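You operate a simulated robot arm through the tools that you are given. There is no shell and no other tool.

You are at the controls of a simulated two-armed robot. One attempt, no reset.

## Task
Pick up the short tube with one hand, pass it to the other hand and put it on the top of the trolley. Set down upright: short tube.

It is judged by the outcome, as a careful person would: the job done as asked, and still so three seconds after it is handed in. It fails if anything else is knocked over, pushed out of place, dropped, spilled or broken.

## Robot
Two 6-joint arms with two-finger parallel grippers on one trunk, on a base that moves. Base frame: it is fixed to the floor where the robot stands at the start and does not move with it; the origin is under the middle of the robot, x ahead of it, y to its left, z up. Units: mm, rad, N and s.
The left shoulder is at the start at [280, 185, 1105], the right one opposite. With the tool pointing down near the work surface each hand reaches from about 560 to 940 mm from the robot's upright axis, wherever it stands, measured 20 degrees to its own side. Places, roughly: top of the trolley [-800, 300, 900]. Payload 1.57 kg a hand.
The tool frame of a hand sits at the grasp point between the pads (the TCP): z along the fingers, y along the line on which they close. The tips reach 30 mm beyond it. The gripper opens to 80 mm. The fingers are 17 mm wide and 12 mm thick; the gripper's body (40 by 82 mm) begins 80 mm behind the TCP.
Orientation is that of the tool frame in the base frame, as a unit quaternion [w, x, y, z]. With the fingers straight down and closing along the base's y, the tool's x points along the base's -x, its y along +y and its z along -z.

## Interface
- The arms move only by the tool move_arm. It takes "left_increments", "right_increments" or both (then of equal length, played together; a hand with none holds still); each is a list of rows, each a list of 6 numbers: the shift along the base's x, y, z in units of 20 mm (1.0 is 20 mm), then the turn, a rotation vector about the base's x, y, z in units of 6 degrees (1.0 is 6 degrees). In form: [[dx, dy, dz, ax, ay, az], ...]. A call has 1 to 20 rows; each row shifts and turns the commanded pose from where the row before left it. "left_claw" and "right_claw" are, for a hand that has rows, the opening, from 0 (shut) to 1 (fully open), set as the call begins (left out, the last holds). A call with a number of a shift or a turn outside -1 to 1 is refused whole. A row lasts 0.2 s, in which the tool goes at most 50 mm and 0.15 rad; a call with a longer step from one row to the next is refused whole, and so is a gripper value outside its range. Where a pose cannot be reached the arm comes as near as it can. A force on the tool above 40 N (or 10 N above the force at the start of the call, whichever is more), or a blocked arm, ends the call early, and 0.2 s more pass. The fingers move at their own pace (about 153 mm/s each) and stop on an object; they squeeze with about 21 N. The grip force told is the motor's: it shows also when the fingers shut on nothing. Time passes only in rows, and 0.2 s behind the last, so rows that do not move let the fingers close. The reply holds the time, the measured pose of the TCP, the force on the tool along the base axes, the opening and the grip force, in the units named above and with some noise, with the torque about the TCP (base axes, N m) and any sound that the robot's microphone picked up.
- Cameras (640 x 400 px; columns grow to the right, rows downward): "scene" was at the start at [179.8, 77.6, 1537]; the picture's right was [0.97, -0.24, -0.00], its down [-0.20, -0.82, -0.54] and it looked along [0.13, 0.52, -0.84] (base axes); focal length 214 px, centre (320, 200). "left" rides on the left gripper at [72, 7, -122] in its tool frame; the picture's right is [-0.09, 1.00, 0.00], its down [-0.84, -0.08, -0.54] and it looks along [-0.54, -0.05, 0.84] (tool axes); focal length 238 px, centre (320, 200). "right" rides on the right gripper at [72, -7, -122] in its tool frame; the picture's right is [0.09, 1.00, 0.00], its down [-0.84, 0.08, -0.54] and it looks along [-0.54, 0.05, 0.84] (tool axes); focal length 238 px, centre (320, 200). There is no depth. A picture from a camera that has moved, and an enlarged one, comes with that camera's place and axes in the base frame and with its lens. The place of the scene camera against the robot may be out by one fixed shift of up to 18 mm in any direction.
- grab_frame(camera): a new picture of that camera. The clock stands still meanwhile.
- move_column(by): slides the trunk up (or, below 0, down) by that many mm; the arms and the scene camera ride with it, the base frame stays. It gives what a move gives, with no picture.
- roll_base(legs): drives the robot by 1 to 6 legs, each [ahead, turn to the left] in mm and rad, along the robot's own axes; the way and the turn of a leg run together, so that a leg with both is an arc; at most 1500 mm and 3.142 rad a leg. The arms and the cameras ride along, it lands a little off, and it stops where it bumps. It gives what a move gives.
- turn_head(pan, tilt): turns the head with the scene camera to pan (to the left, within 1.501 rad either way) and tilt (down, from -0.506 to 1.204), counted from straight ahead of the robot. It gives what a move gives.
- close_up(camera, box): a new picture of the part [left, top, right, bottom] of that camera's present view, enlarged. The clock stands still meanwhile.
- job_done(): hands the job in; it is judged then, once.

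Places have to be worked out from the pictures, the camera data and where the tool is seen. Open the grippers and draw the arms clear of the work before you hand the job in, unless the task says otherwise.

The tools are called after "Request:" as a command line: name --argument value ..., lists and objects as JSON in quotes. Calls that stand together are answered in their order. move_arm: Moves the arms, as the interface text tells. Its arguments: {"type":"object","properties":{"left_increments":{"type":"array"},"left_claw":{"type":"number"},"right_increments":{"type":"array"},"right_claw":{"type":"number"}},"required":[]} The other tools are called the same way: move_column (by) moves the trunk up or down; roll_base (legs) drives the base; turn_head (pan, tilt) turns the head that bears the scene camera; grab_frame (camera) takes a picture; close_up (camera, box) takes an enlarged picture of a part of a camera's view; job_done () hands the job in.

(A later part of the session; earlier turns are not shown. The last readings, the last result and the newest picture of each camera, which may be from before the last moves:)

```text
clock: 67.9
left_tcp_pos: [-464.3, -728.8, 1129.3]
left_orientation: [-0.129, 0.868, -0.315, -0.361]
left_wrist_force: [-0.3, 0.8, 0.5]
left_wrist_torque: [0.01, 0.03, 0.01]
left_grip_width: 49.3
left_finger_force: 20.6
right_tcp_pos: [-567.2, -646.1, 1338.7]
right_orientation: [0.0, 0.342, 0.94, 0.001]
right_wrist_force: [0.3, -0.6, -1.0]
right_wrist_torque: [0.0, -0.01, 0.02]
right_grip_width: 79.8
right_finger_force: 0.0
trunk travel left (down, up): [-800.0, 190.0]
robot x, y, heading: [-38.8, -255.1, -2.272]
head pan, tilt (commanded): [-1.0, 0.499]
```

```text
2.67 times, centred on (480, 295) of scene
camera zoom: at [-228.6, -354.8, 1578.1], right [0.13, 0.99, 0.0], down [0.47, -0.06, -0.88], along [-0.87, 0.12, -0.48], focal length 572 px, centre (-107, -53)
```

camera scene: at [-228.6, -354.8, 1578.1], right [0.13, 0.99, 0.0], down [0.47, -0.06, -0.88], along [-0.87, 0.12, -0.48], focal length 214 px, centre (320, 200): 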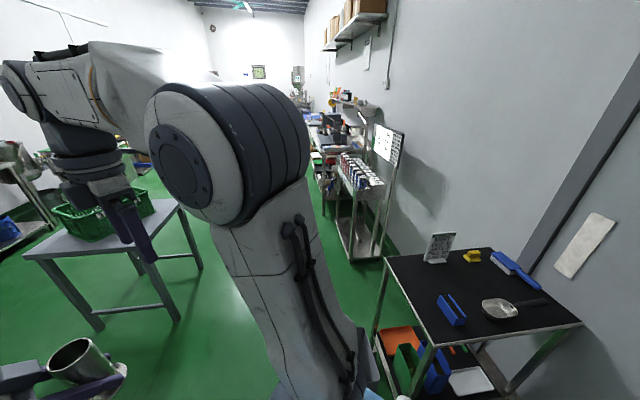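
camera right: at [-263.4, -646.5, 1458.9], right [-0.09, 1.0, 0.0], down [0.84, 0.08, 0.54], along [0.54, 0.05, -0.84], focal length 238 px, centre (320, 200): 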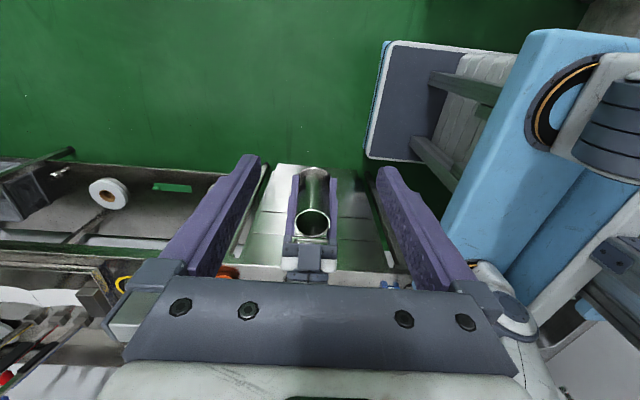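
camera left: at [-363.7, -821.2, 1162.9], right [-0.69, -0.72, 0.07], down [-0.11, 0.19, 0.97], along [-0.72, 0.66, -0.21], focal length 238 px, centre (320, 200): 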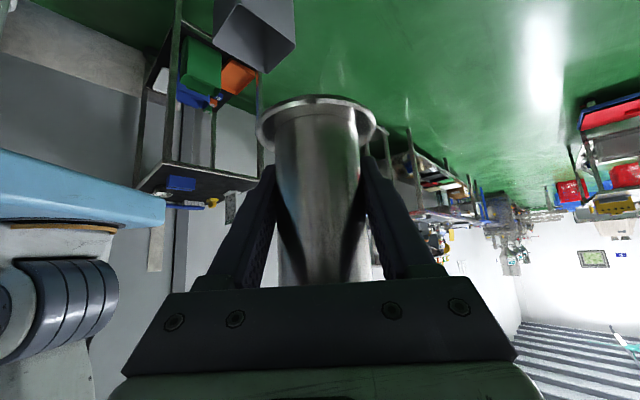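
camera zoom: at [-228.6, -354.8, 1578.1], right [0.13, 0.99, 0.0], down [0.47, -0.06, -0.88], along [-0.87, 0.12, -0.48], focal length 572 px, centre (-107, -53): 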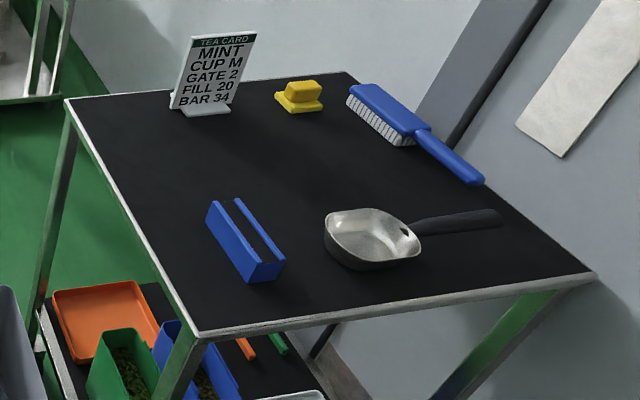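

The corners triangulate to a trolley top at z≈825, spanning x≈-975…-563 and y≈70…640, with the bin south of it. A free spot near (-800, 180) is well away from the clip, scoop and card. I'll continue turning right until the robot faces the trolley (heading ≈157°).

Request:
roll_base --legs '[[0, -0.65]]'

Request:
roll_base --legs '[[0, -0.62]]'

Request:
turn_head --pan 0.0 --tilt 0.7

Request:
grab_frame --camera "scene"

Request:
grab_frame --camera "left"

Request:
grab_frame --camera "right"

```text
clock: 70.0
left_tcp_pos: [-663.7, -376.8, 1128.5]
left_orientation: [-0.238, 0.723, -0.575, -0.3]
left_wrist_force: [-0.2, -0.6, -0.4]
left_wrist_torque: [0.0, 0.02, 0.01]
left_grip_width: 49.3
left_finger_force: 20.9
right_tcp_pos: [-696.0, -249.9, 1336.8]
right_orientation: [0.0, 0.622, 0.783, 0.0]
right_wrist_force: [-0.8, -0.4, -0.4]
right_wrist_torque: [-0.01, 0.01, 0.03]
right_grip_width: 79.9
right_finger_force: 0.1
trunk travel left (down, up): [-800.0, 190.0]
robot x, y, heading: [-40.4, -255.4, -2.925]
head pan, tilt (commanded): [-1.0, 0.499]
```

```text
clock: 72.1
left_tcp_pos: [-619.9, 6.2, 1128.7]
left_orientation: [0.316, -0.517, 0.766, 0.215]
left_wrist_force: [-0.8, -0.2, 0.2]
left_wrist_torque: [0.02, 0.01, 0.03]
left_grip_width: 49.2
left_finger_force: 21.2
right_tcp_pos: [-573.3, 127.8, 1337.5]
right_orientation: [0.0, 0.829, 0.559, 0.0]
right_wrist_force: [0.3, -0.2, 0.1]
right_wrist_torque: [0.04, 0.01, 0.01]
right_grip_width: 80.0
right_finger_force: 0.1
trunk travel left (down, up): [-800.0, 190.0]
robot x, y, heading: [-35.7, -254.1, 2.75]
head pan, tilt (commanded): [-1.0, 0.499]
```

```text
clock: 73.4
left_tcp_pos: [-619.8, 5.9, 1128.9]
left_orientation: [0.316, -0.517, 0.766, 0.215]
left_wrist_force: [0.0, -0.1, -0.4]
left_wrist_torque: [0.03, -0.05, 0.0]
left_grip_width: 49.2
left_finger_force: 20.4
right_tcp_pos: [-572.5, 125.6, 1336.9]
right_orientation: [0.0, 0.829, 0.56, 0.0]
right_wrist_force: [-0.4, 0.5, -0.2]
right_wrist_torque: [0.03, 0.0, 0.03]
right_grip_width: 80.0
right_finger_force: 0.1
trunk travel left (down, up): [-800.0, 190.0]
robot x, y, heading: [-38.2, -257.2, 2.748]
head pan, tilt (commanded): [0.0, 0.7]
```

```text
taken
camera scene: at [-261.2, -150.7, 1560.4], right [0.38, 0.92, 0.0], down [0.59, -0.25, -0.76], along [-0.71, 0.29, -0.64], focal length 214 px, centre (320, 200)
```

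scene: 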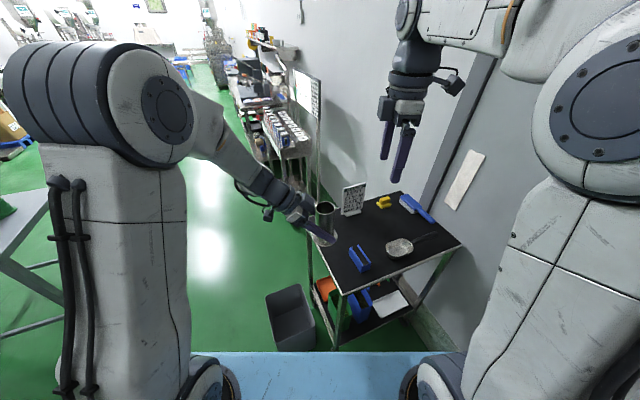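

```text
taken
camera left: at [-677.0, -118.7, 1163.0], right [-0.9, 0.43, 0.07], down [0.15, 0.16, 0.97], along [0.41, 0.89, -0.21], focal length 238 px, centre (320, 200)
```

left: 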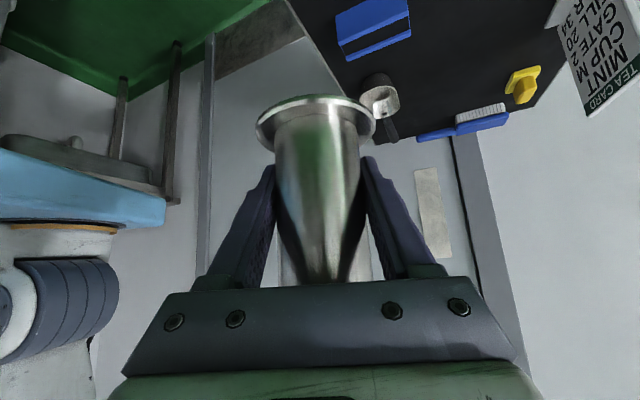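

```text
taken
camera right: at [-552.9, 195.2, 1458.8], right [0.96, -0.29, 0.0], down [-0.24, -0.81, 0.54], along [-0.16, -0.52, -0.84], focal length 238 px, centre (320, 200)
```

right: 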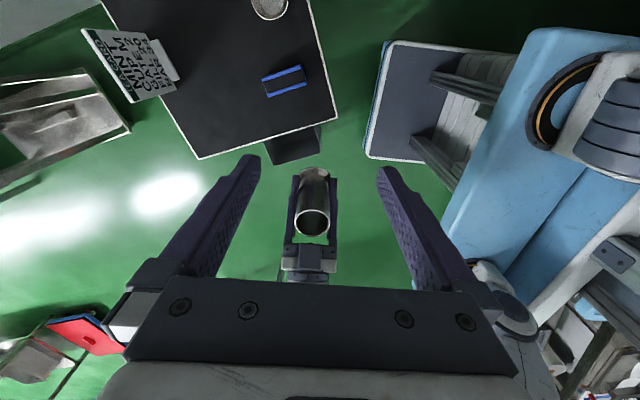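

The right camera, looking down, and the left camera agree on the trolley top at z≈837, with its near corner at (-555, 36). The tube is still upright in the left hand. I'll drive ahead 180 mm, which leaves about 85 mm between base and trolley.

Request:
roll_base --legs '[[180, 0]]'

Request:
grab_frame --camera "scene"

Request:
grab_frame --camera "right"

Request:
grab_frame --camera "left"

```text
clock: 74.9
left_tcp_pos: [-789.6, 72.1, 1128.3]
left_orientation: [0.316, -0.518, 0.765, 0.216]
left_wrist_force: [-0.4, -0.5, 0.3]
left_wrist_torque: [0.01, 0.05, 0.06]
left_grip_width: 49.7
left_finger_force: 20.4
right_tcp_pos: [-743.2, 192.7, 1337.4]
right_orientation: [0.0, 0.827, 0.562, 0.0]
right_wrist_force: [-0.2, -0.2, -0.8]
right_wrist_torque: [0.01, 0.02, -0.04]
right_grip_width: 79.9
right_finger_force: 0.1
trunk travel left (down, up): [-800.0, 190.0]
robot x, y, heading: [-202.6, -189.7, 2.748]
head pan, tilt (commanded): [0.0, 0.7]
```

```text
taken
camera scene: at [-428.6, -83.3, 1560.4], right [0.38, 0.93, 0.0], down [0.6, -0.24, -0.77], along [-0.71, 0.29, -0.64], focal length 214 px, centre (320, 200)
```

scene: 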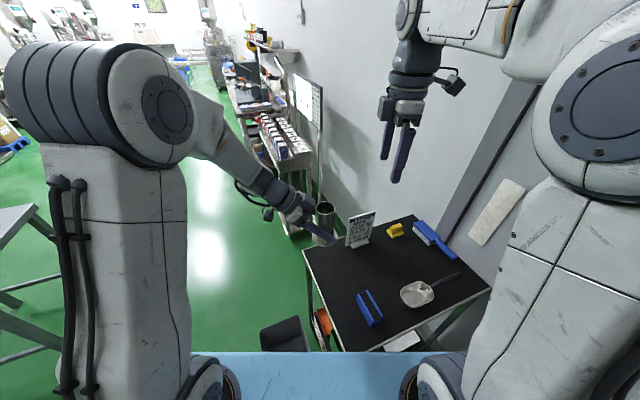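

```text
taken
camera right: at [-722.3, 261.2, 1458.8], right [0.96, -0.28, 0.0], down [-0.24, -0.81, 0.54], along [-0.15, -0.52, -0.84], focal length 238 px, centre (320, 200)
```

right: 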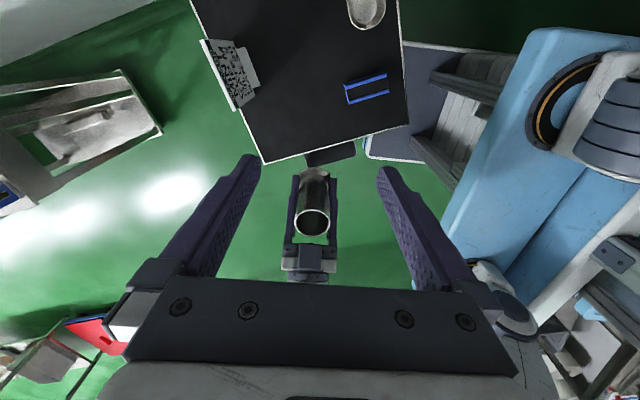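

```text
taken
camera left: at [-844.7, -53.4, 1163.0], right [-0.9, 0.43, 0.07], down [0.15, 0.16, 0.97], along [0.41, 0.89, -0.21], focal length 238 px, centre (320, 200)
```

left: 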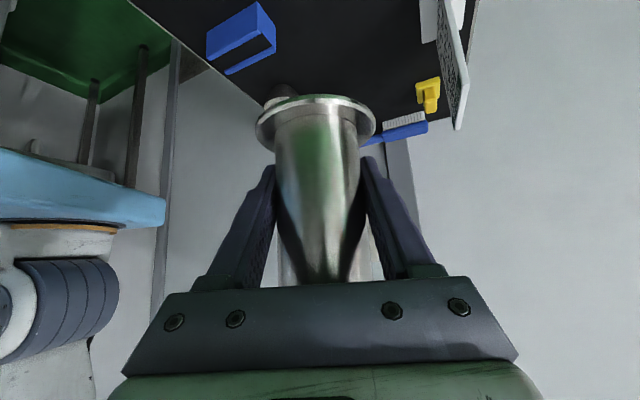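

The base has stopped short of the trolley, and the spot near (-798, 155) is plain empty surface in the top-down view. Before lowering I'll enlarge the tube from both the right and scene cameras to check it's vertical.

Request:
close_up --camera "right" --box '[220, 40, 420, 260]'

Request:
close_up --camera "scene" --box '[240, 160, 420, 300]'

Request:
close_up --camera "left" --box '[200, 60, 440, 300]'

```text
1.82 times, centred on (320, 150) of right
camera zoom: at [-722.3, 261.2, 1458.8], right [0.96, -0.28, 0.0], down [-0.24, -0.81, 0.54], along [-0.15, -0.52, -0.84], focal length 433 px, centre (320, 291)
```

zoom: 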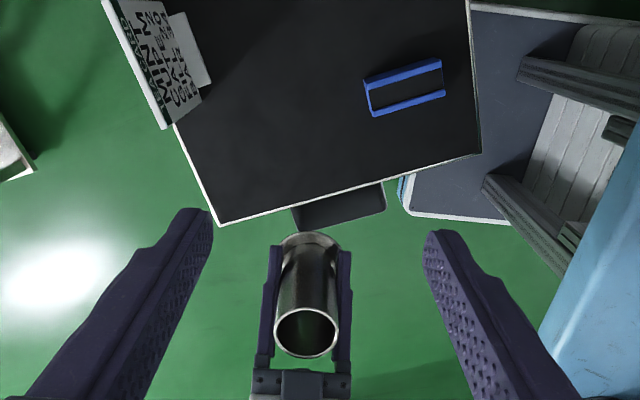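

```text
2.86 times, centred on (330, 230) of scene
camera zoom: at [-428.6, -83.3, 1560.4], right [0.38, 0.93, 0.0], down [0.6, -0.24, -0.77], along [-0.71, 0.29, -0.64], focal length 613 px, centre (291, 114)
```

zoom: 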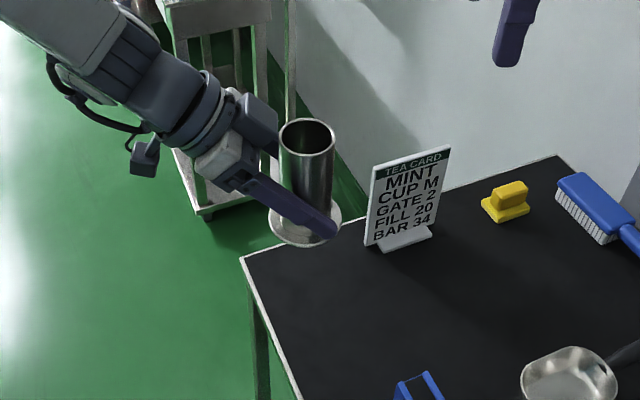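

```text
1.67 times, centred on (320, 180) of left
camera zoom: at [-844.7, -53.4, 1163.0], right [-0.9, 0.43, 0.07], down [0.15, 0.16, 0.97], along [0.41, 0.89, -0.21], focal length 397 px, centre (320, 233)
```

zoom: 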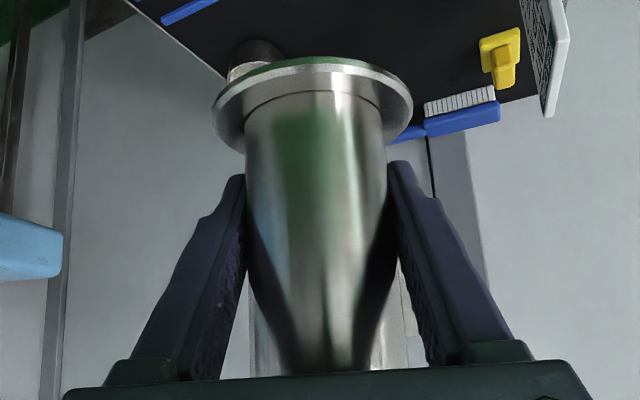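

The tube is upright in the left grip. I'll move the left hand over the chosen spot at the current height, then begin lowering to about 60 mm above the surface.

Request:
move_arm --left_increments '[[-0.1, 0.84, 0, 0, 0, 0], [-0.1, 0.84, 0, 0, 0, 0], [-0.1, 0.84, 0, 0, 0, 0], [-0.1, 0.84, 0, 0, 0, 0], [-0.1, 0.84, 0, 0, 0, 0], [0, 0, 0, 0, 0, 0]]' --left_claw 0.0

Request:
move_arm --left_increments '[[0, 0, -0.8, 0, 0, 0], [0, 0, -0.8, 0, 0, 0], [0, 0, -0.8, 0, 0, 0], [0, 0, -0.8, 0, 0, 0], [0, 0, -0.8, 0, 0, 0], [0, 0, -0.8, 0, 0, 0], [0, 0, 0, 0, 0, 0]]' --left_claw 0.0

Request:
grab_frame --camera "right"

Request:
grab_frame --camera "scene"

Request:
grab_frame --camera "left"

```text
clock: 76.3
left_tcp_pos: [-800.3, 156.9, 1128.1]
left_orientation: [0.315, -0.519, 0.765, 0.215]
left_wrist_force: [-0.5, -0.8, -0.7]
left_wrist_torque: [-0.01, 0.0, 0.01]
left_grip_width: 49.4
left_finger_force: 20.8
right_tcp_pos: [-743.5, 193.4, 1335.7]
right_orientation: [0.001, 0.828, 0.561, 0.0]
right_wrist_force: [-0.1, -0.4, -0.2]
right_wrist_torque: [-0.03, 0.01, 0.0]
right_grip_width: 79.9
right_finger_force: 0.1
trunk travel left (down, up): [-800.0, 190.0]
robot x, y, heading: [-207.0, -186.8, 2.752]
head pan, tilt (commanded): [0.0, 0.7]
```

```text
clock: 77.9
left_tcp_pos: [-797.6, 155.6, 1032.9]
left_orientation: [0.316, -0.518, 0.765, 0.216]
left_wrist_force: [-0.4, -0.1, 0.6]
left_wrist_torque: [0.02, -0.02, 0.02]
left_grip_width: 49.4
left_finger_force: 21.4
right_tcp_pos: [-743.5, 192.9, 1337.5]
right_orientation: [0.001, 0.828, 0.561, 0.0]
right_wrist_force: [0.1, -0.5, 0.1]
right_wrist_torque: [-0.01, 0.01, 0.02]
right_grip_width: 80.0
right_finger_force: 0.1
trunk travel left (down, up): [-800.0, 190.0]
robot x, y, heading: [-206.5, -187.5, 2.758]
head pan, tilt (commanded): [0.0, 0.7]
```

```text
taken
camera right: at [-722.7, 261.4, 1458.6], right [0.96, -0.28, 0.0], down [-0.24, -0.81, 0.54], along [-0.15, -0.52, -0.84], focal length 238 px, centre (320, 200)
```

right: 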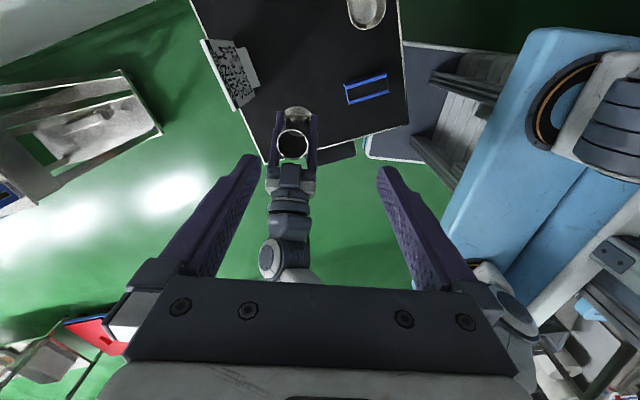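

```text
taken
camera scene: at [-429.0, -83.1, 1560.4], right [0.38, 0.93, 0.0], down [0.6, -0.24, -0.76], along [-0.71, 0.29, -0.64], focal length 214 px, centre (320, 200)
```

scene: 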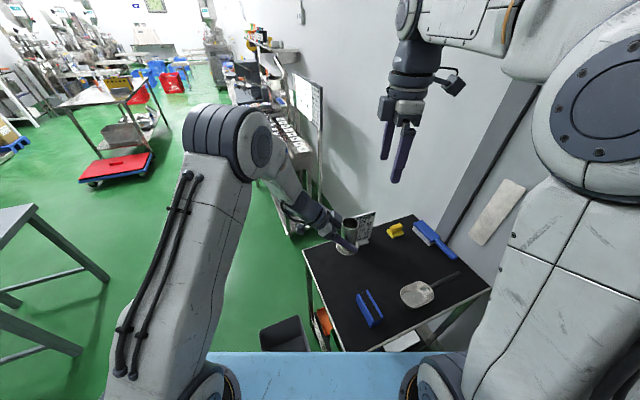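

```text
taken
camera left: at [-853.6, 30.6, 1067.0], right [-0.9, 0.43, 0.07], down [0.15, 0.17, 0.97], along [0.41, 0.89, -0.21], focal length 238 px, centre (320, 200)
```

left: 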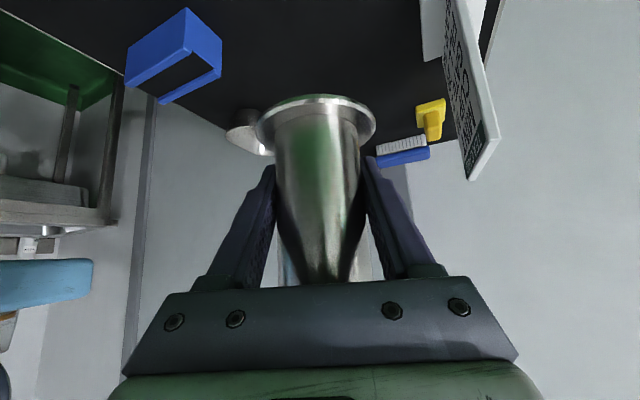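

The tube is directly over the free area with the card, clip and scoop well clear. I'll lower another 95 mm and look again.

Request:
move_arm --left_increments '[[0, 0, -0.8, 0, 0, 0], [0, 0, -0.8, 0, 0, 0], [0, 0, -0.8, 0, 0, 0], [0, 0, -0.8, 0, 0, 0], [0, 0, -0.8, 0, 0, 0], [0, 0, -0.75, 0, 0, 0], [0, 0, 0, 0, 0, 0]]' --left_claw 0.0

Request:
close_up --camera "right" --box '[200, 20, 420, 200]'

Request:
close_up --camera "scene" --box '[270, 180, 470, 360]'

Request:
grab_frame --camera "left"

```text
clock: 79.5
left_tcp_pos: [-799.0, 155.6, 936.4]
left_orientation: [0.316, -0.519, 0.764, 0.217]
left_wrist_force: [0.3, 0.5, -0.5]
left_wrist_torque: [0.01, 0.01, 0.03]
left_grip_width: 49.6
left_finger_force: 21.1
right_tcp_pos: [-740.7, 193.0, 1337.5]
right_orientation: [0.001, 0.828, 0.561, 0.002]
right_wrist_force: [0.8, 0.0, -0.2]
right_wrist_torque: [0.0, -0.02, -0.02]
right_grip_width: 79.9
right_finger_force: 0.0
trunk travel left (down, up): [-800.0, 190.0]
robot x, y, heading: [-206.5, -187.9, 2.757]
head pan, tilt (commanded): [0.0, 0.7]
```

```text
2.22 times, centred on (310, 110) of right
camera zoom: at [-722.7, 261.4, 1458.6], right [0.96, -0.28, 0.0], down [-0.24, -0.81, 0.54], along [-0.15, -0.52, -0.84], focal length 530 px, centre (342, 400)
```

zoom: 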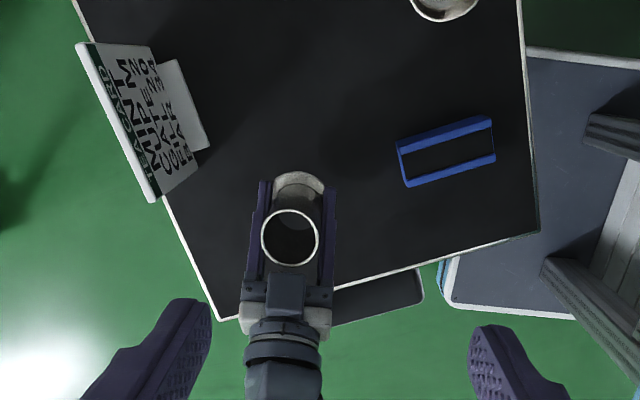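

```text
2.22 times, centred on (370, 270) of scene
camera zoom: at [-429.0, -83.1, 1560.4], right [0.38, 0.93, 0.0], down [0.6, -0.24, -0.76], along [-0.71, 0.29, -0.64], focal length 477 px, centre (209, 44)
```

zoom: 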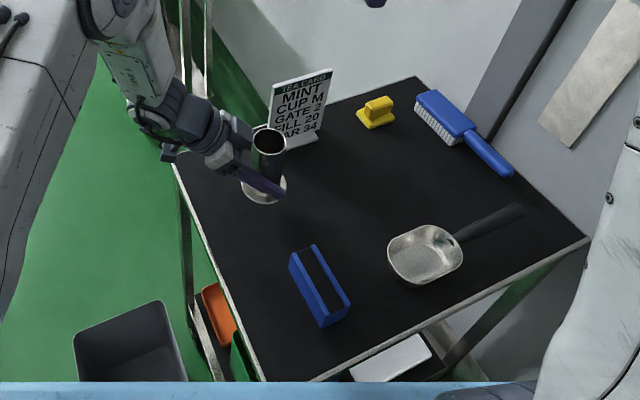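

```text
taken
camera left: at [-855.8, 30.7, 971.1], right [-0.9, 0.43, 0.07], down [0.15, 0.17, 0.97], along [0.41, 0.89, -0.21], focal length 238 px, centre (320, 200)
```

left: 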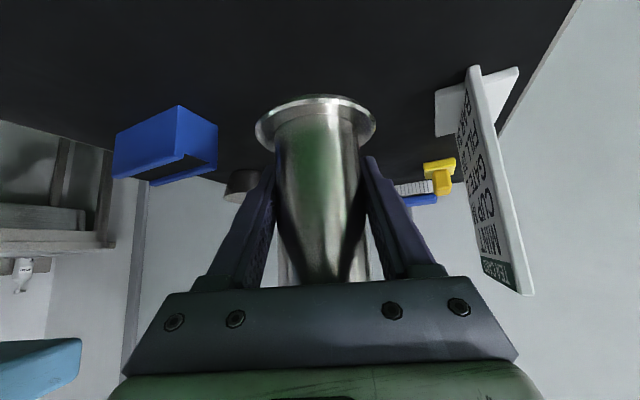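

All clear, with the tube foot about 50 mm above the top. I'll lower 36 mm, then continue in small steps watching the force.

Request:
move_arm --left_increments '[[0, 0, -0.5, 0, 0, 0], [0, 0, -0.5, 0, 0, 0], [0, 0, -0.4, 0, 0, 0], [0, 0, -0.4, 0, 0, 0], [0, 0, 0, 0, 0, 0]]' --left_claw 0.0

Request:
close_up --camera "scene" --box '[300, 190, 400, 290]'

Request:
grab_frame --camera "left"

Request:
close_up --camera "right" --box '[220, 60, 380, 180]'

```text
clock: 80.7
left_tcp_pos: [-798.5, 155.9, 901.6]
left_orientation: [0.316, -0.519, 0.765, 0.215]
left_wrist_force: [0.3, 0.3, 0.1]
left_wrist_torque: [0.02, -0.03, 0.0]
left_grip_width: 49.5
left_finger_force: 20.8
right_tcp_pos: [-743.2, 192.9, 1337.2]
right_orientation: [0.0, 0.828, 0.561, 0.0]
right_wrist_force: [-0.2, -0.5, 0.1]
right_wrist_torque: [0.0, 0.02, -0.02]
right_grip_width: 79.7
right_finger_force: 0.1
trunk travel left (down, up): [-800.0, 190.0]
robot x, y, heading: [-204.2, -187.3, 2.749]
head pan, tilt (commanded): [0.0, 0.7]
```

```text
4.00 times, centred on (350, 240) of scene
camera zoom: at [-429.0, -83.1, 1560.4], right [0.38, 0.93, 0.0], down [0.6, -0.24, -0.76], along [-0.71, 0.29, -0.64], focal length 858 px, centre (200, 40)
```

zoom: 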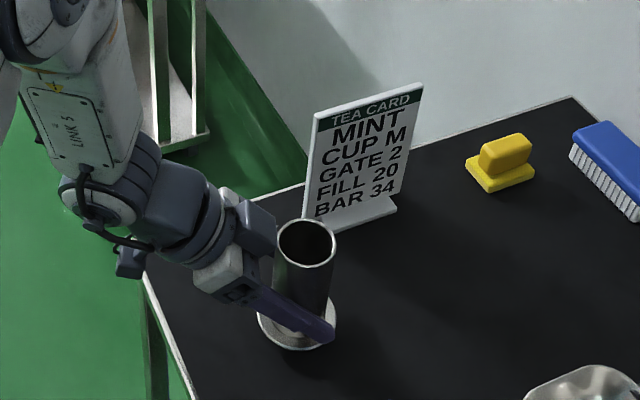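

```text
taken
camera left: at [-854.9, 30.9, 935.4], right [-0.9, 0.43, 0.07], down [0.15, 0.17, 0.97], along [0.41, 0.89, -0.21], focal length 238 px, centre (320, 200)
```

left: 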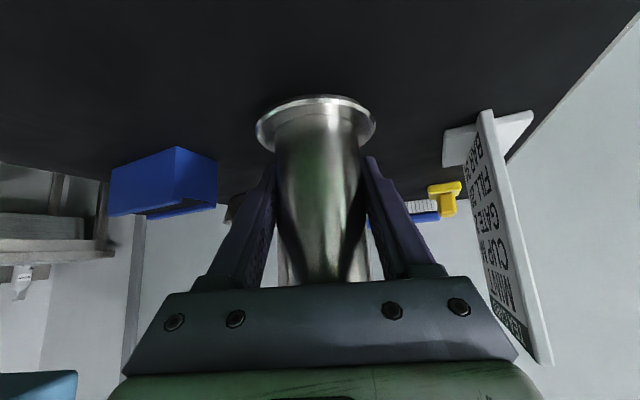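

```text
3.33 times, centred on (300, 120) of right
camera zoom: at [-722.6, 261.4, 1458.7], right [0.96, -0.28, 0.0], down [-0.24, -0.81, 0.54], along [-0.15, -0.52, -0.84], focal length 794 px, centre (387, 467)
```

zoom: 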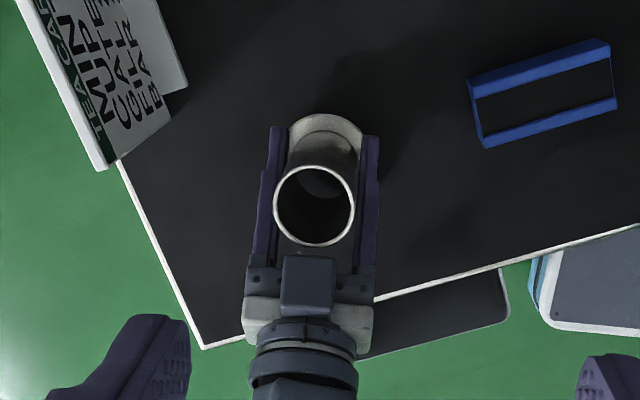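

The tube foot is about 18 mm above the surface and everything else is clear. I'll lower in small steps, watching the vertical force for touch-down.

Request:
move_arm --left_increments '[[0, 0, -0.15, 0, 0, 0], [0, 0, -0.15, 0, 0, 0], [0, 0, 0, 0, 0, 0]]' --left_claw 0.0

Request:
move_arm --left_increments '[[0, 0, -0.1, 0, 0, 0], [0, 0, 0, 0, 0, 0]]' --left_claw 0.0

Request:
move_arm --left_increments '[[0, 0, -0.1, 0, 0, 0], [0, 0, 0, 0, 0, 0]]' --left_claw 0.0

```text
clock: 81.5
left_tcp_pos: [-799.0, 156.4, 895.2]
left_orientation: [0.316, -0.519, 0.764, 0.217]
left_wrist_force: [-0.2, -0.2, 0.1]
left_wrist_torque: [0.02, 0.01, -0.01]
left_grip_width: 49.1
left_finger_force: 21.1
right_tcp_pos: [-741.8, 191.7, 1337.0]
right_orientation: [0.0, 0.828, 0.561, -0.001]
right_wrist_force: [0.7, 0.1, -0.1]
right_wrist_torque: [0.02, 0.01, -0.03]
right_grip_width: 80.0
right_finger_force: 0.0
trunk travel left (down, up): [-800.0, 190.0]
robot x, y, heading: [-205.3, -184.8, 2.749]
head pan, tilt (commanded): [0.0, 0.7]
```

```text
clock: 82.1
left_tcp_pos: [-798.8, 156.1, 893.1]
left_orientation: [0.316, -0.518, 0.765, 0.215]
left_wrist_force: [0.0, 0.8, 0.5]
left_wrist_torque: [0.0, 0.04, 0.0]
left_grip_width: 49.4
left_finger_force: 21.2
right_tcp_pos: [-742.0, 193.3, 1337.7]
right_orientation: [0.0, 0.827, 0.562, 0.0]
right_wrist_force: [-0.5, 0.0, 0.3]
right_wrist_torque: [0.01, 0.02, 0.04]
right_grip_width: 79.8
right_finger_force: 0.1
trunk travel left (down, up): [-800.0, 190.0]
robot x, y, heading: [-203.3, -184.9, 2.752]
head pan, tilt (commanded): [0.0, 0.7]
```

```text
clock: 82.7
left_tcp_pos: [-799.7, 155.5, 890.5]
left_orientation: [0.317, -0.519, 0.764, 0.215]
left_wrist_force: [0.2, 0.5, 0.0]
left_wrist_torque: [0.02, 0.02, 0.03]
left_grip_width: 49.4
left_finger_force: 20.8
right_tcp_pos: [-743.3, 192.9, 1337.7]
right_orientation: [-0.001, 0.827, 0.562, 0.0]
right_wrist_force: [-0.5, 0.0, 0.4]
right_wrist_torque: [-0.03, -0.01, -0.05]
right_grip_width: 80.2
right_finger_force: 0.1
trunk travel left (down, up): [-800.0, 190.0]
robot x, y, heading: [-208.5, -187.4, 2.754]
head pan, tilt (commanded): [0.0, 0.7]
```

No contact yet at TCP z≈890.5. I'll keep stepping down 2 mm at a time.

Request:
move_arm --left_increments '[[0, 0, -0.1, 0, 0, 0], [0, 0, 0, 0, 0, 0]]' --left_claw 0.0

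Request:
move_arm --left_increments '[[0, 0, -0.1, 0, 0, 0], [0, 0, 0, 0, 0, 0]]' --left_claw 0.0

Request:
grab_frame --camera "left"

```text
clock: 83.3
left_tcp_pos: [-798.8, 154.8, 889.8]
left_orientation: [0.317, -0.518, 0.765, 0.215]
left_wrist_force: [-0.6, 0.4, -0.4]
left_wrist_torque: [0.0, -0.03, -0.01]
left_grip_width: 49.4
left_finger_force: 20.9
right_tcp_pos: [-742.3, 193.6, 1337.5]
right_orientation: [0.0, 0.828, 0.561, -0.001]
right_wrist_force: [0.2, -0.5, -0.1]
right_wrist_torque: [-0.05, 0.01, -0.03]
right_grip_width: 80.1
right_finger_force: 0.1
trunk travel left (down, up): [-800.0, 190.0]
robot x, y, heading: [-206.9, -188.9, 2.758]
head pan, tilt (commanded): [0.0, 0.7]
```

```text
clock: 83.9
left_tcp_pos: [-799.3, 155.5, 887.3]
left_orientation: [0.316, -0.519, 0.765, 0.216]
left_wrist_force: [0.6, 0.3, 0.9]
left_wrist_torque: [0.0, -0.06, 0.0]
left_grip_width: 49.5
left_finger_force: 21.7
right_tcp_pos: [-742.7, 193.1, 1336.9]
right_orientation: [-0.001, 0.828, 0.561, 0.0]
right_wrist_force: [0.8, 0.8, 0.6]
right_wrist_torque: [0.03, 0.01, 0.0]
right_grip_width: 79.9
right_finger_force: 0.0
trunk travel left (down, up): [-800.0, 190.0]
robot x, y, heading: [-204.3, -184.5, 2.755]
head pan, tilt (commanded): [0.0, 0.7]
```

```text
taken
camera left: at [-854.9, 30.6, 922.0], right [-0.9, 0.43, 0.07], down [0.15, 0.16, 0.97], along [0.41, 0.89, -0.21], focal length 238 px, centre (320, 200)
```

left: 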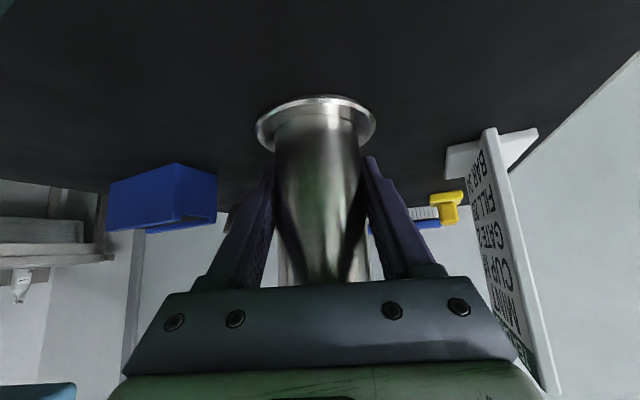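

Still no contact at TCP z≈887. From the left camera's geometry the foot is roughly 5–12 mm above the surface, so I'll continue in 2 mm steps.

Request:
move_arm --left_increments '[[0, 0, -0.1, 0, 0, 0], [0, 0, 0, 0, 0, 0]]' --left_claw 0.0

Request:
move_arm --left_increments '[[0, 0, -0.1, 0, 0, 0], [0, 0, 0, 0, 0, 0]]' --left_claw 0.0

```text
clock: 84.5
left_tcp_pos: [-799.1, 155.5, 885.9]
left_orientation: [0.316, -0.518, 0.765, 0.216]
left_wrist_force: [3.0, -4.6, 15.3]
left_wrist_torque: [-0.19, -0.27, 0.0]
left_grip_width: 49.4
left_finger_force: 21.4
right_tcp_pos: [-742.5, 193.5, 1337.5]
right_orientation: [0.0, 0.827, 0.562, 0.001]
right_wrist_force: [0.0, -0.1, 0.4]
right_wrist_torque: [-0.03, -0.01, 0.05]
right_grip_width: 80.1
right_finger_force: 0.0
trunk travel left (down, up): [-800.0, 190.0]
robot x, y, heading: [-208.0, -188.0, 2.755]
head pan, tilt (commanded): [0.0, 0.7]
```

```text
clock: 85.1
left_tcp_pos: [-798.9, 156.3, 885.8]
left_orientation: [0.316, -0.517, 0.765, 0.216]
left_wrist_force: [3.8, -1.6, 16.2]
left_wrist_torque: [-0.05, -0.32, 0.03]
left_grip_width: 49.7
left_finger_force: 21.1
right_tcp_pos: [-741.3, 192.6, 1337.6]
right_orientation: [0.001, 0.828, 0.56, -0.001]
right_wrist_force: [-0.4, -0.8, -0.3]
right_wrist_torque: [-0.04, -0.03, -0.02]
right_grip_width: 79.9
right_finger_force: 0.0
trunk travel left (down, up): [-800.0, 190.0]
robot x, y, heading: [-206.8, -185.6, 2.754]
head pan, tilt (commanded): [0.0, 0.7]
```

Touch-down: the vertical force jumped to about 16 N at TCP z≈886. I'll ease back 1.4 mm to reduce the press before releasing, and check that the tube sits flat.

Request:
move_arm --left_increments '[[0, 0, 0.07, 0, 0, 0], [0, 0, 0, 0, 0, 0]]' --left_claw 0.0

Request:
grab_frame --camera "left"

Request:
close_up --camera "scene" --box '[310, 210, 390, 290]'

Request:
close_up --camera "right" --box '[250, 70, 350, 160]'

```text
clock: 85.7
left_tcp_pos: [-798.6, 156.1, 885.6]
left_orientation: [0.316, -0.518, 0.765, 0.215]
left_wrist_force: [1.4, 3.9, 4.7]
left_wrist_torque: [0.22, -0.19, 0.05]
left_grip_width: 49.4
left_finger_force: 20.9
right_tcp_pos: [-742.2, 193.5, 1337.1]
right_orientation: [0.001, 0.827, 0.562, 0.0]
right_wrist_force: [0.4, 0.2, 0.8]
right_wrist_torque: [-0.01, 0.01, -0.01]
right_grip_width: 80.1
right_finger_force: 0.1
trunk travel left (down, up): [-800.0, 190.0]
robot x, y, heading: [-203.6, -185.2, 2.756]
head pan, tilt (commanded): [0.0, 0.7]
```

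```text
taken
camera left: at [-854.9, 31.0, 919.3], right [-0.9, 0.43, 0.07], down [0.15, 0.17, 0.97], along [0.41, 0.89, -0.21], focal length 238 px, centre (320, 200)
```

left: 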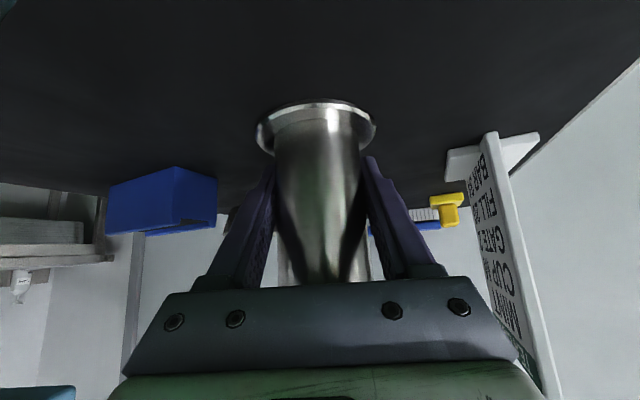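

```text
5.00 times, centred on (350, 250) of scene
camera zoom: at [-428.6, -82.9, 1560.3], right [0.38, 0.93, 0.0], down [0.6, -0.24, -0.76], along [-0.71, 0.29, -0.64], focal length 1072 px, centre (170, -50)
```

zoom: 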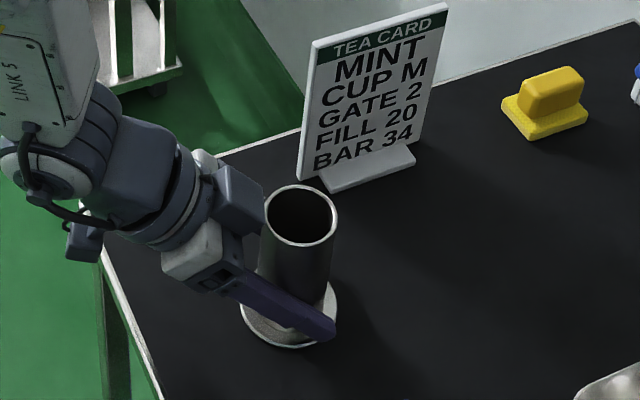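

```text
4.44 times, centred on (300, 115) of right
camera zoom: at [-722.2, 261.6, 1458.6], right [0.96, -0.28, 0.0], down [-0.24, -0.81, 0.54], along [-0.15, -0.52, -0.84], focal length 1059 px, centre (409, 578)
```

zoom: 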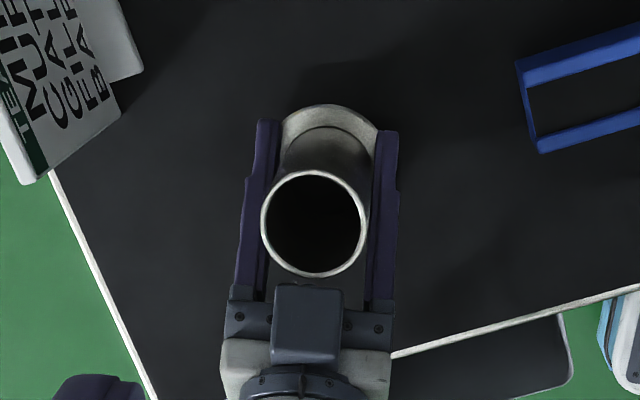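

The tube stands on the trolley top with only about 5 N of remaining press. I'll open the left gripper.

Request:
move_arm --left_increments '[[0, 0, 0, 0, 0, 0], [0, 0, 0, 0, 0, 0], [0, 0, 0, 0, 0, 0]]' --left_claw 0.75

Request:
move_arm --left_increments '[[0, 0, 0, 0, 0, 0], [0, 0, 0, 0, 0, 0], [0, 0, 0, 0, 0, 0]]' --left_claw 1.0

Request:
close_up --camera "scene" --box '[310, 210, 390, 290]'

Request:
close_up --camera "right" --box '[250, 70, 350, 160]'

Request:
grab_frame --camera "left"

```text
clock: 86.5
left_tcp_pos: [-798.2, 155.2, 885.3]
left_orientation: [0.315, -0.518, 0.766, 0.215]
left_wrist_force: [0.6, 0.2, 0.1]
left_wrist_torque: [-0.02, 0.0, 0.01]
left_grip_width: 59.9
left_finger_force: 0.0
right_tcp_pos: [-743.3, 193.1, 1336.8]
right_orientation: [0.0, 0.827, 0.562, -0.001]
right_wrist_force: [-0.6, -0.9, -1.0]
right_wrist_torque: [0.0, 0.0, 0.02]
right_grip_width: 79.9
right_finger_force: 0.1
trunk travel left (down, up): [-800.0, 190.0]
robot x, y, heading: [-199.7, -187.3, 2.757]
head pan, tilt (commanded): [0.0, 0.7]
```

```text
clock: 87.3
left_tcp_pos: [-798.8, 155.1, 885.5]
left_orientation: [0.316, -0.518, 0.765, 0.216]
left_wrist_force: [-1.0, 0.1, 0.2]
left_wrist_torque: [-0.01, 0.0, -0.01]
left_grip_width: 79.8
left_finger_force: 0.0
right_tcp_pos: [-742.6, 194.4, 1337.5]
right_orientation: [0.0, 0.828, 0.561, 0.0]
right_wrist_force: [-0.1, 1.2, 0.6]
right_wrist_torque: [0.03, -0.03, 0.04]
right_grip_width: 80.1
right_finger_force: 0.1
trunk travel left (down, up): [-800.0, 190.0]
robot x, y, heading: [-207.3, -188.7, 2.749]
head pan, tilt (commanded): [0.0, 0.7]
```

```text
5.00 times, centred on (350, 250) of scene
camera zoom: at [-428.9, -83.1, 1560.4], right [0.38, 0.93, 0.0], down [0.6, -0.24, -0.76], along [-0.71, 0.29, -0.64], focal length 1072 px, centre (170, -50)
```

zoom: 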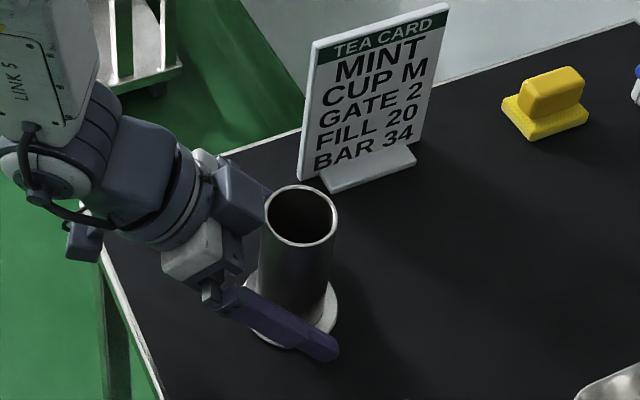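

```text
4.44 times, centred on (300, 115) of right
camera zoom: at [-722.5, 261.3, 1458.7], right [0.96, -0.28, 0.0], down [-0.24, -0.81, 0.54], along [-0.15, -0.52, -0.84], focal length 1059 px, centre (409, 578)
```

zoom: 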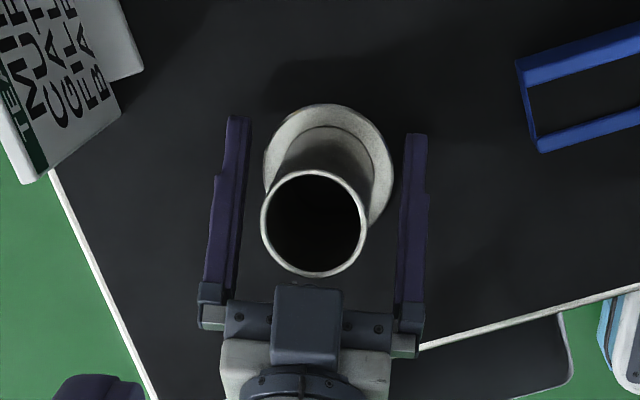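

```text
taken
camera left: at [-855.1, 30.7, 919.7], right [-0.9, 0.43, 0.07], down [0.15, 0.17, 0.97], along [0.41, 0.89, -0.21], focal length 238 px, centre (320, 200)
```

left: 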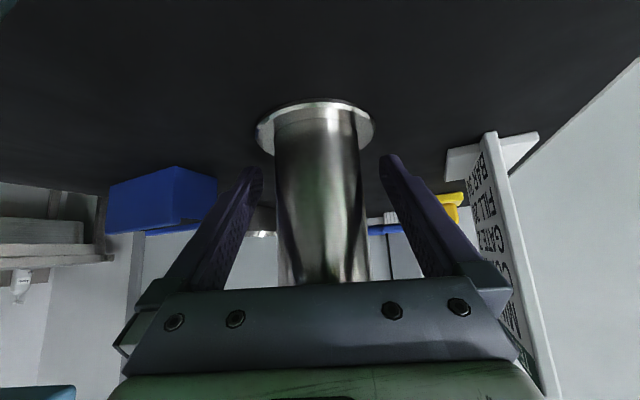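

Both fingers are free of the tube and it stands on its flange without moving. I'll withdraw the left hand along its tool axis, back and up.

Request:
move_arm --left_increments '[[-0.081, -0.196, 0.212, 0, 0, 0], [-0.135, -0.327, 0.354, 0, 0, 0], [-0.226, -0.545, 0.59, 0, 0, 0], [-0.226, -0.545, 0.59, 0, 0, 0], [-0.226, -0.545, 0.59, 0, 0, 0], [-0.226, -0.545, 0.59, 0, 0, 0], [-0.226, -0.545, 0.59, 0, 0, 0], [-0.226, -0.545, 0.59, 0, 0, 0], [-0.226, -0.545, 0.59, 0, 0, 0], [-0.226, -0.545, 0.59, 0, 0, 0], [-0.226, -0.545, 0.59, 0, 0, 0], [-0.226, -0.545, 0.59, 0, 0, 0], [0, 0, 0, 0, 0, 0]]' --left_claw 1.0

Request:
grab_frame --camera "scene"

Request:
close_up --camera "right" --box '[200, 20, 420, 200]'

Request:
grab_frame --camera "left"

```text
clock: 90.1
left_tcp_pos: [-848.7, 34.9, 1015.3]
left_orientation: [0.316, -0.518, 0.765, 0.216]
left_wrist_force: [0.1, 0.2, 0.2]
left_wrist_torque: [-0.01, -0.01, 0.02]
left_grip_width: 79.9
left_finger_force: 0.1
right_tcp_pos: [-743.4, 192.6, 1336.4]
right_orientation: [0.001, 0.828, 0.561, 0.001]
right_wrist_force: [0.0, 0.0, -0.2]
right_wrist_torque: [0.01, 0.02, -0.02]
right_grip_width: 79.7
right_finger_force: 0.1
trunk travel left (down, up): [-800.0, 190.0]
robot x, y, heading: [-207.1, -183.2, 2.756]
head pan, tilt (commanded): [0.0, 0.7]
```

```text
taken
camera scene: at [-428.8, -83.3, 1560.5], right [0.38, 0.93, 0.0], down [0.6, -0.24, -0.76], along [-0.71, 0.29, -0.64], focal length 214 px, centre (320, 200)
```

scene: 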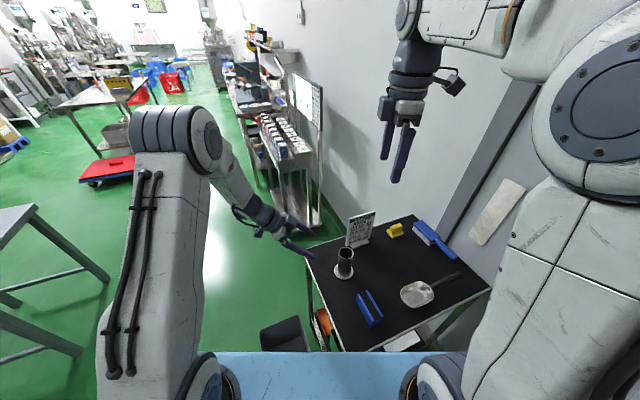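

```text
2.22 times, centred on (310, 110) of right
camera zoom: at [-722.5, 261.2, 1458.8], right [0.96, -0.28, 0.0], down [-0.24, -0.81, 0.54], along [-0.15, -0.52, -0.84], focal length 530 px, centre (342, 400)
```

zoom: 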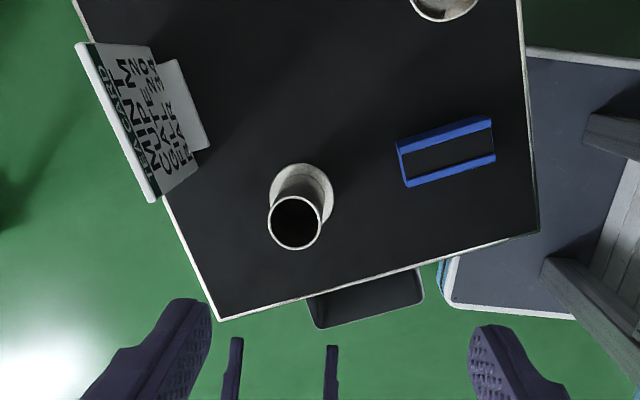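

```text
taken
camera left: at [-904.5, -89.2, 1049.5], right [-0.9, 0.43, 0.07], down [0.15, 0.17, 0.97], along [0.41, 0.89, -0.21], focal length 238 px, centre (320, 200)
```

left: 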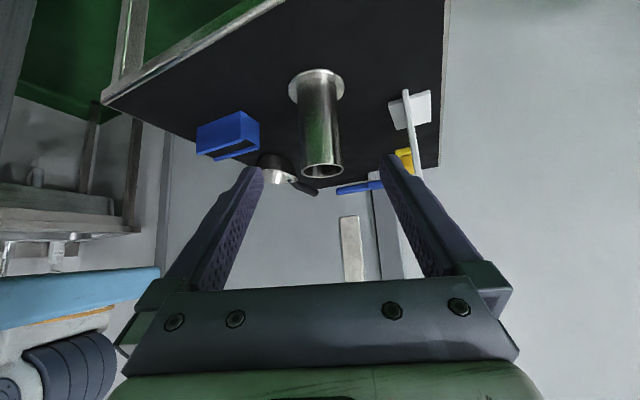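

The tube stands upright by itself on the trolley and the other items are where they were. I'll raise the left hand further, then back the robot away along the path it came.

Request:
move_arm --left_increments '[[0, 0, 0.8, 0, 0, 0], [0, 0, 1, 0, 0, 0], [0, 0, 1, 0, 0, 0], [0, 0, 1, 0, 0, 0], [0, 0, 1, 0, 0, 0], [0, 0, 1, 0, 0, 0], [0, 0, 0.5, 0, 0, 0], [0, 0, 0, 0, 0, 0]]' --left_claw 1.0

Request:
roll_base --legs '[[-170, 0]]'

Request:
close_up --camera "scene" --box '[280, 160, 480, 320]'

Request:
grab_frame --camera "right"

Request:
grab_frame --camera "scene"

```text
clock: 91.9
left_tcp_pos: [-847.2, 36.7, 1138.6]
left_orientation: [0.316, -0.519, 0.764, 0.216]
left_wrist_force: [-0.7, 0.7, 0.0]
left_wrist_torque: [-0.02, 0.0, 0.02]
left_grip_width: 79.6
left_finger_force: 0.1
right_tcp_pos: [-742.1, 191.8, 1336.8]
right_orientation: [-0.001, 0.828, 0.561, 0.0]
right_wrist_force: [-1.4, -0.1, -0.1]
right_wrist_torque: [-0.01, 0.0, -0.01]
right_grip_width: 80.2
right_finger_force: 0.0
trunk travel left (down, up): [-800.0, 190.0]
robot x, y, heading: [-203.8, -181.0, 2.757]
head pan, tilt (commanded): [0.0, 0.7]
```

```text
clock: 93.3
left_tcp_pos: [-690.3, -28.3, 1140.6]
left_orientation: [0.316, -0.519, 0.765, 0.215]
left_wrist_force: [-0.1, 0.9, 0.4]
left_wrist_torque: [-0.01, -0.04, -0.05]
left_grip_width: 80.1
left_finger_force: 0.0
right_tcp_pos: [-586.4, 128.5, 1337.0]
right_orientation: [-0.001, 0.827, 0.562, 0.0]
right_wrist_force: [-0.2, -0.9, -0.7]
right_wrist_torque: [0.02, -0.01, -0.01]
right_grip_width: 79.9
right_finger_force: 0.0
trunk travel left (down, up): [-800.0, 190.0]
robot x, y, heading: [-47.6, -249.4, 2.754]
head pan, tilt (commanded): [0.0, 0.7]
```

```text
2.50 times, centred on (380, 240) of scene
camera zoom: at [-271.8, -147.5, 1560.4], right [0.38, 0.93, 0.0], down [0.6, -0.24, -0.76], along [-0.71, 0.29, -0.64], focal length 536 px, centre (170, 100)
```

zoom: 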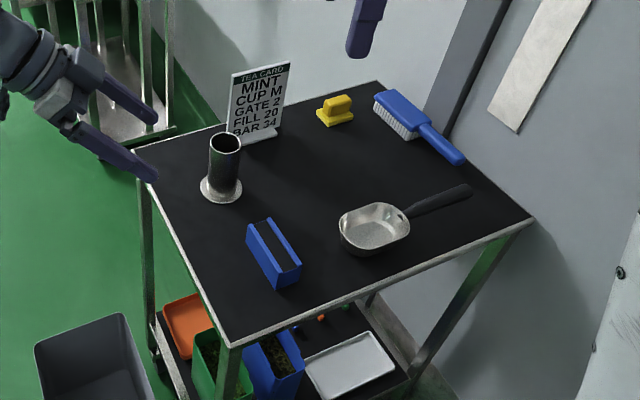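

```text
taken
camera right: at [-565.6, 196.7, 1458.7], right [0.96, -0.28, 0.0], down [-0.24, -0.81, 0.54], along [-0.15, -0.52, -0.84], focal length 238 px, centre (320, 200)
```

right: 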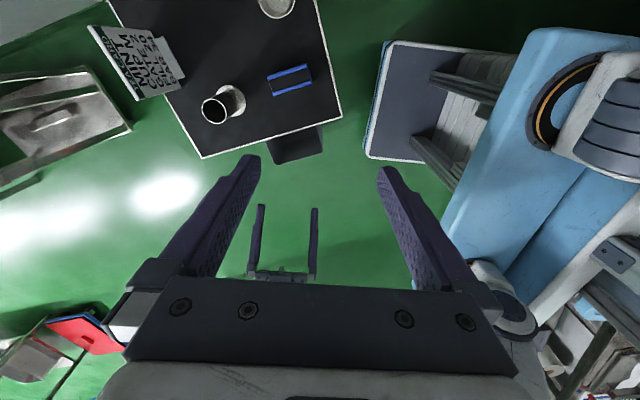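

```text
taken
camera scene: at [-271.8, -147.5, 1560.4], right [0.38, 0.93, 0.0], down [0.6, -0.24, -0.76], along [-0.71, 0.29, -0.64], focal length 214 px, centre (320, 200)
```

scene: 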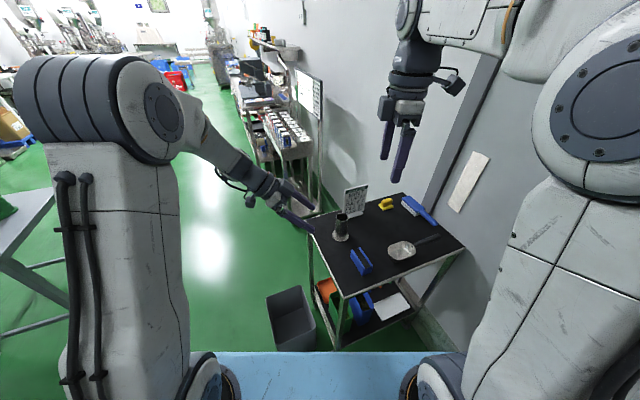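

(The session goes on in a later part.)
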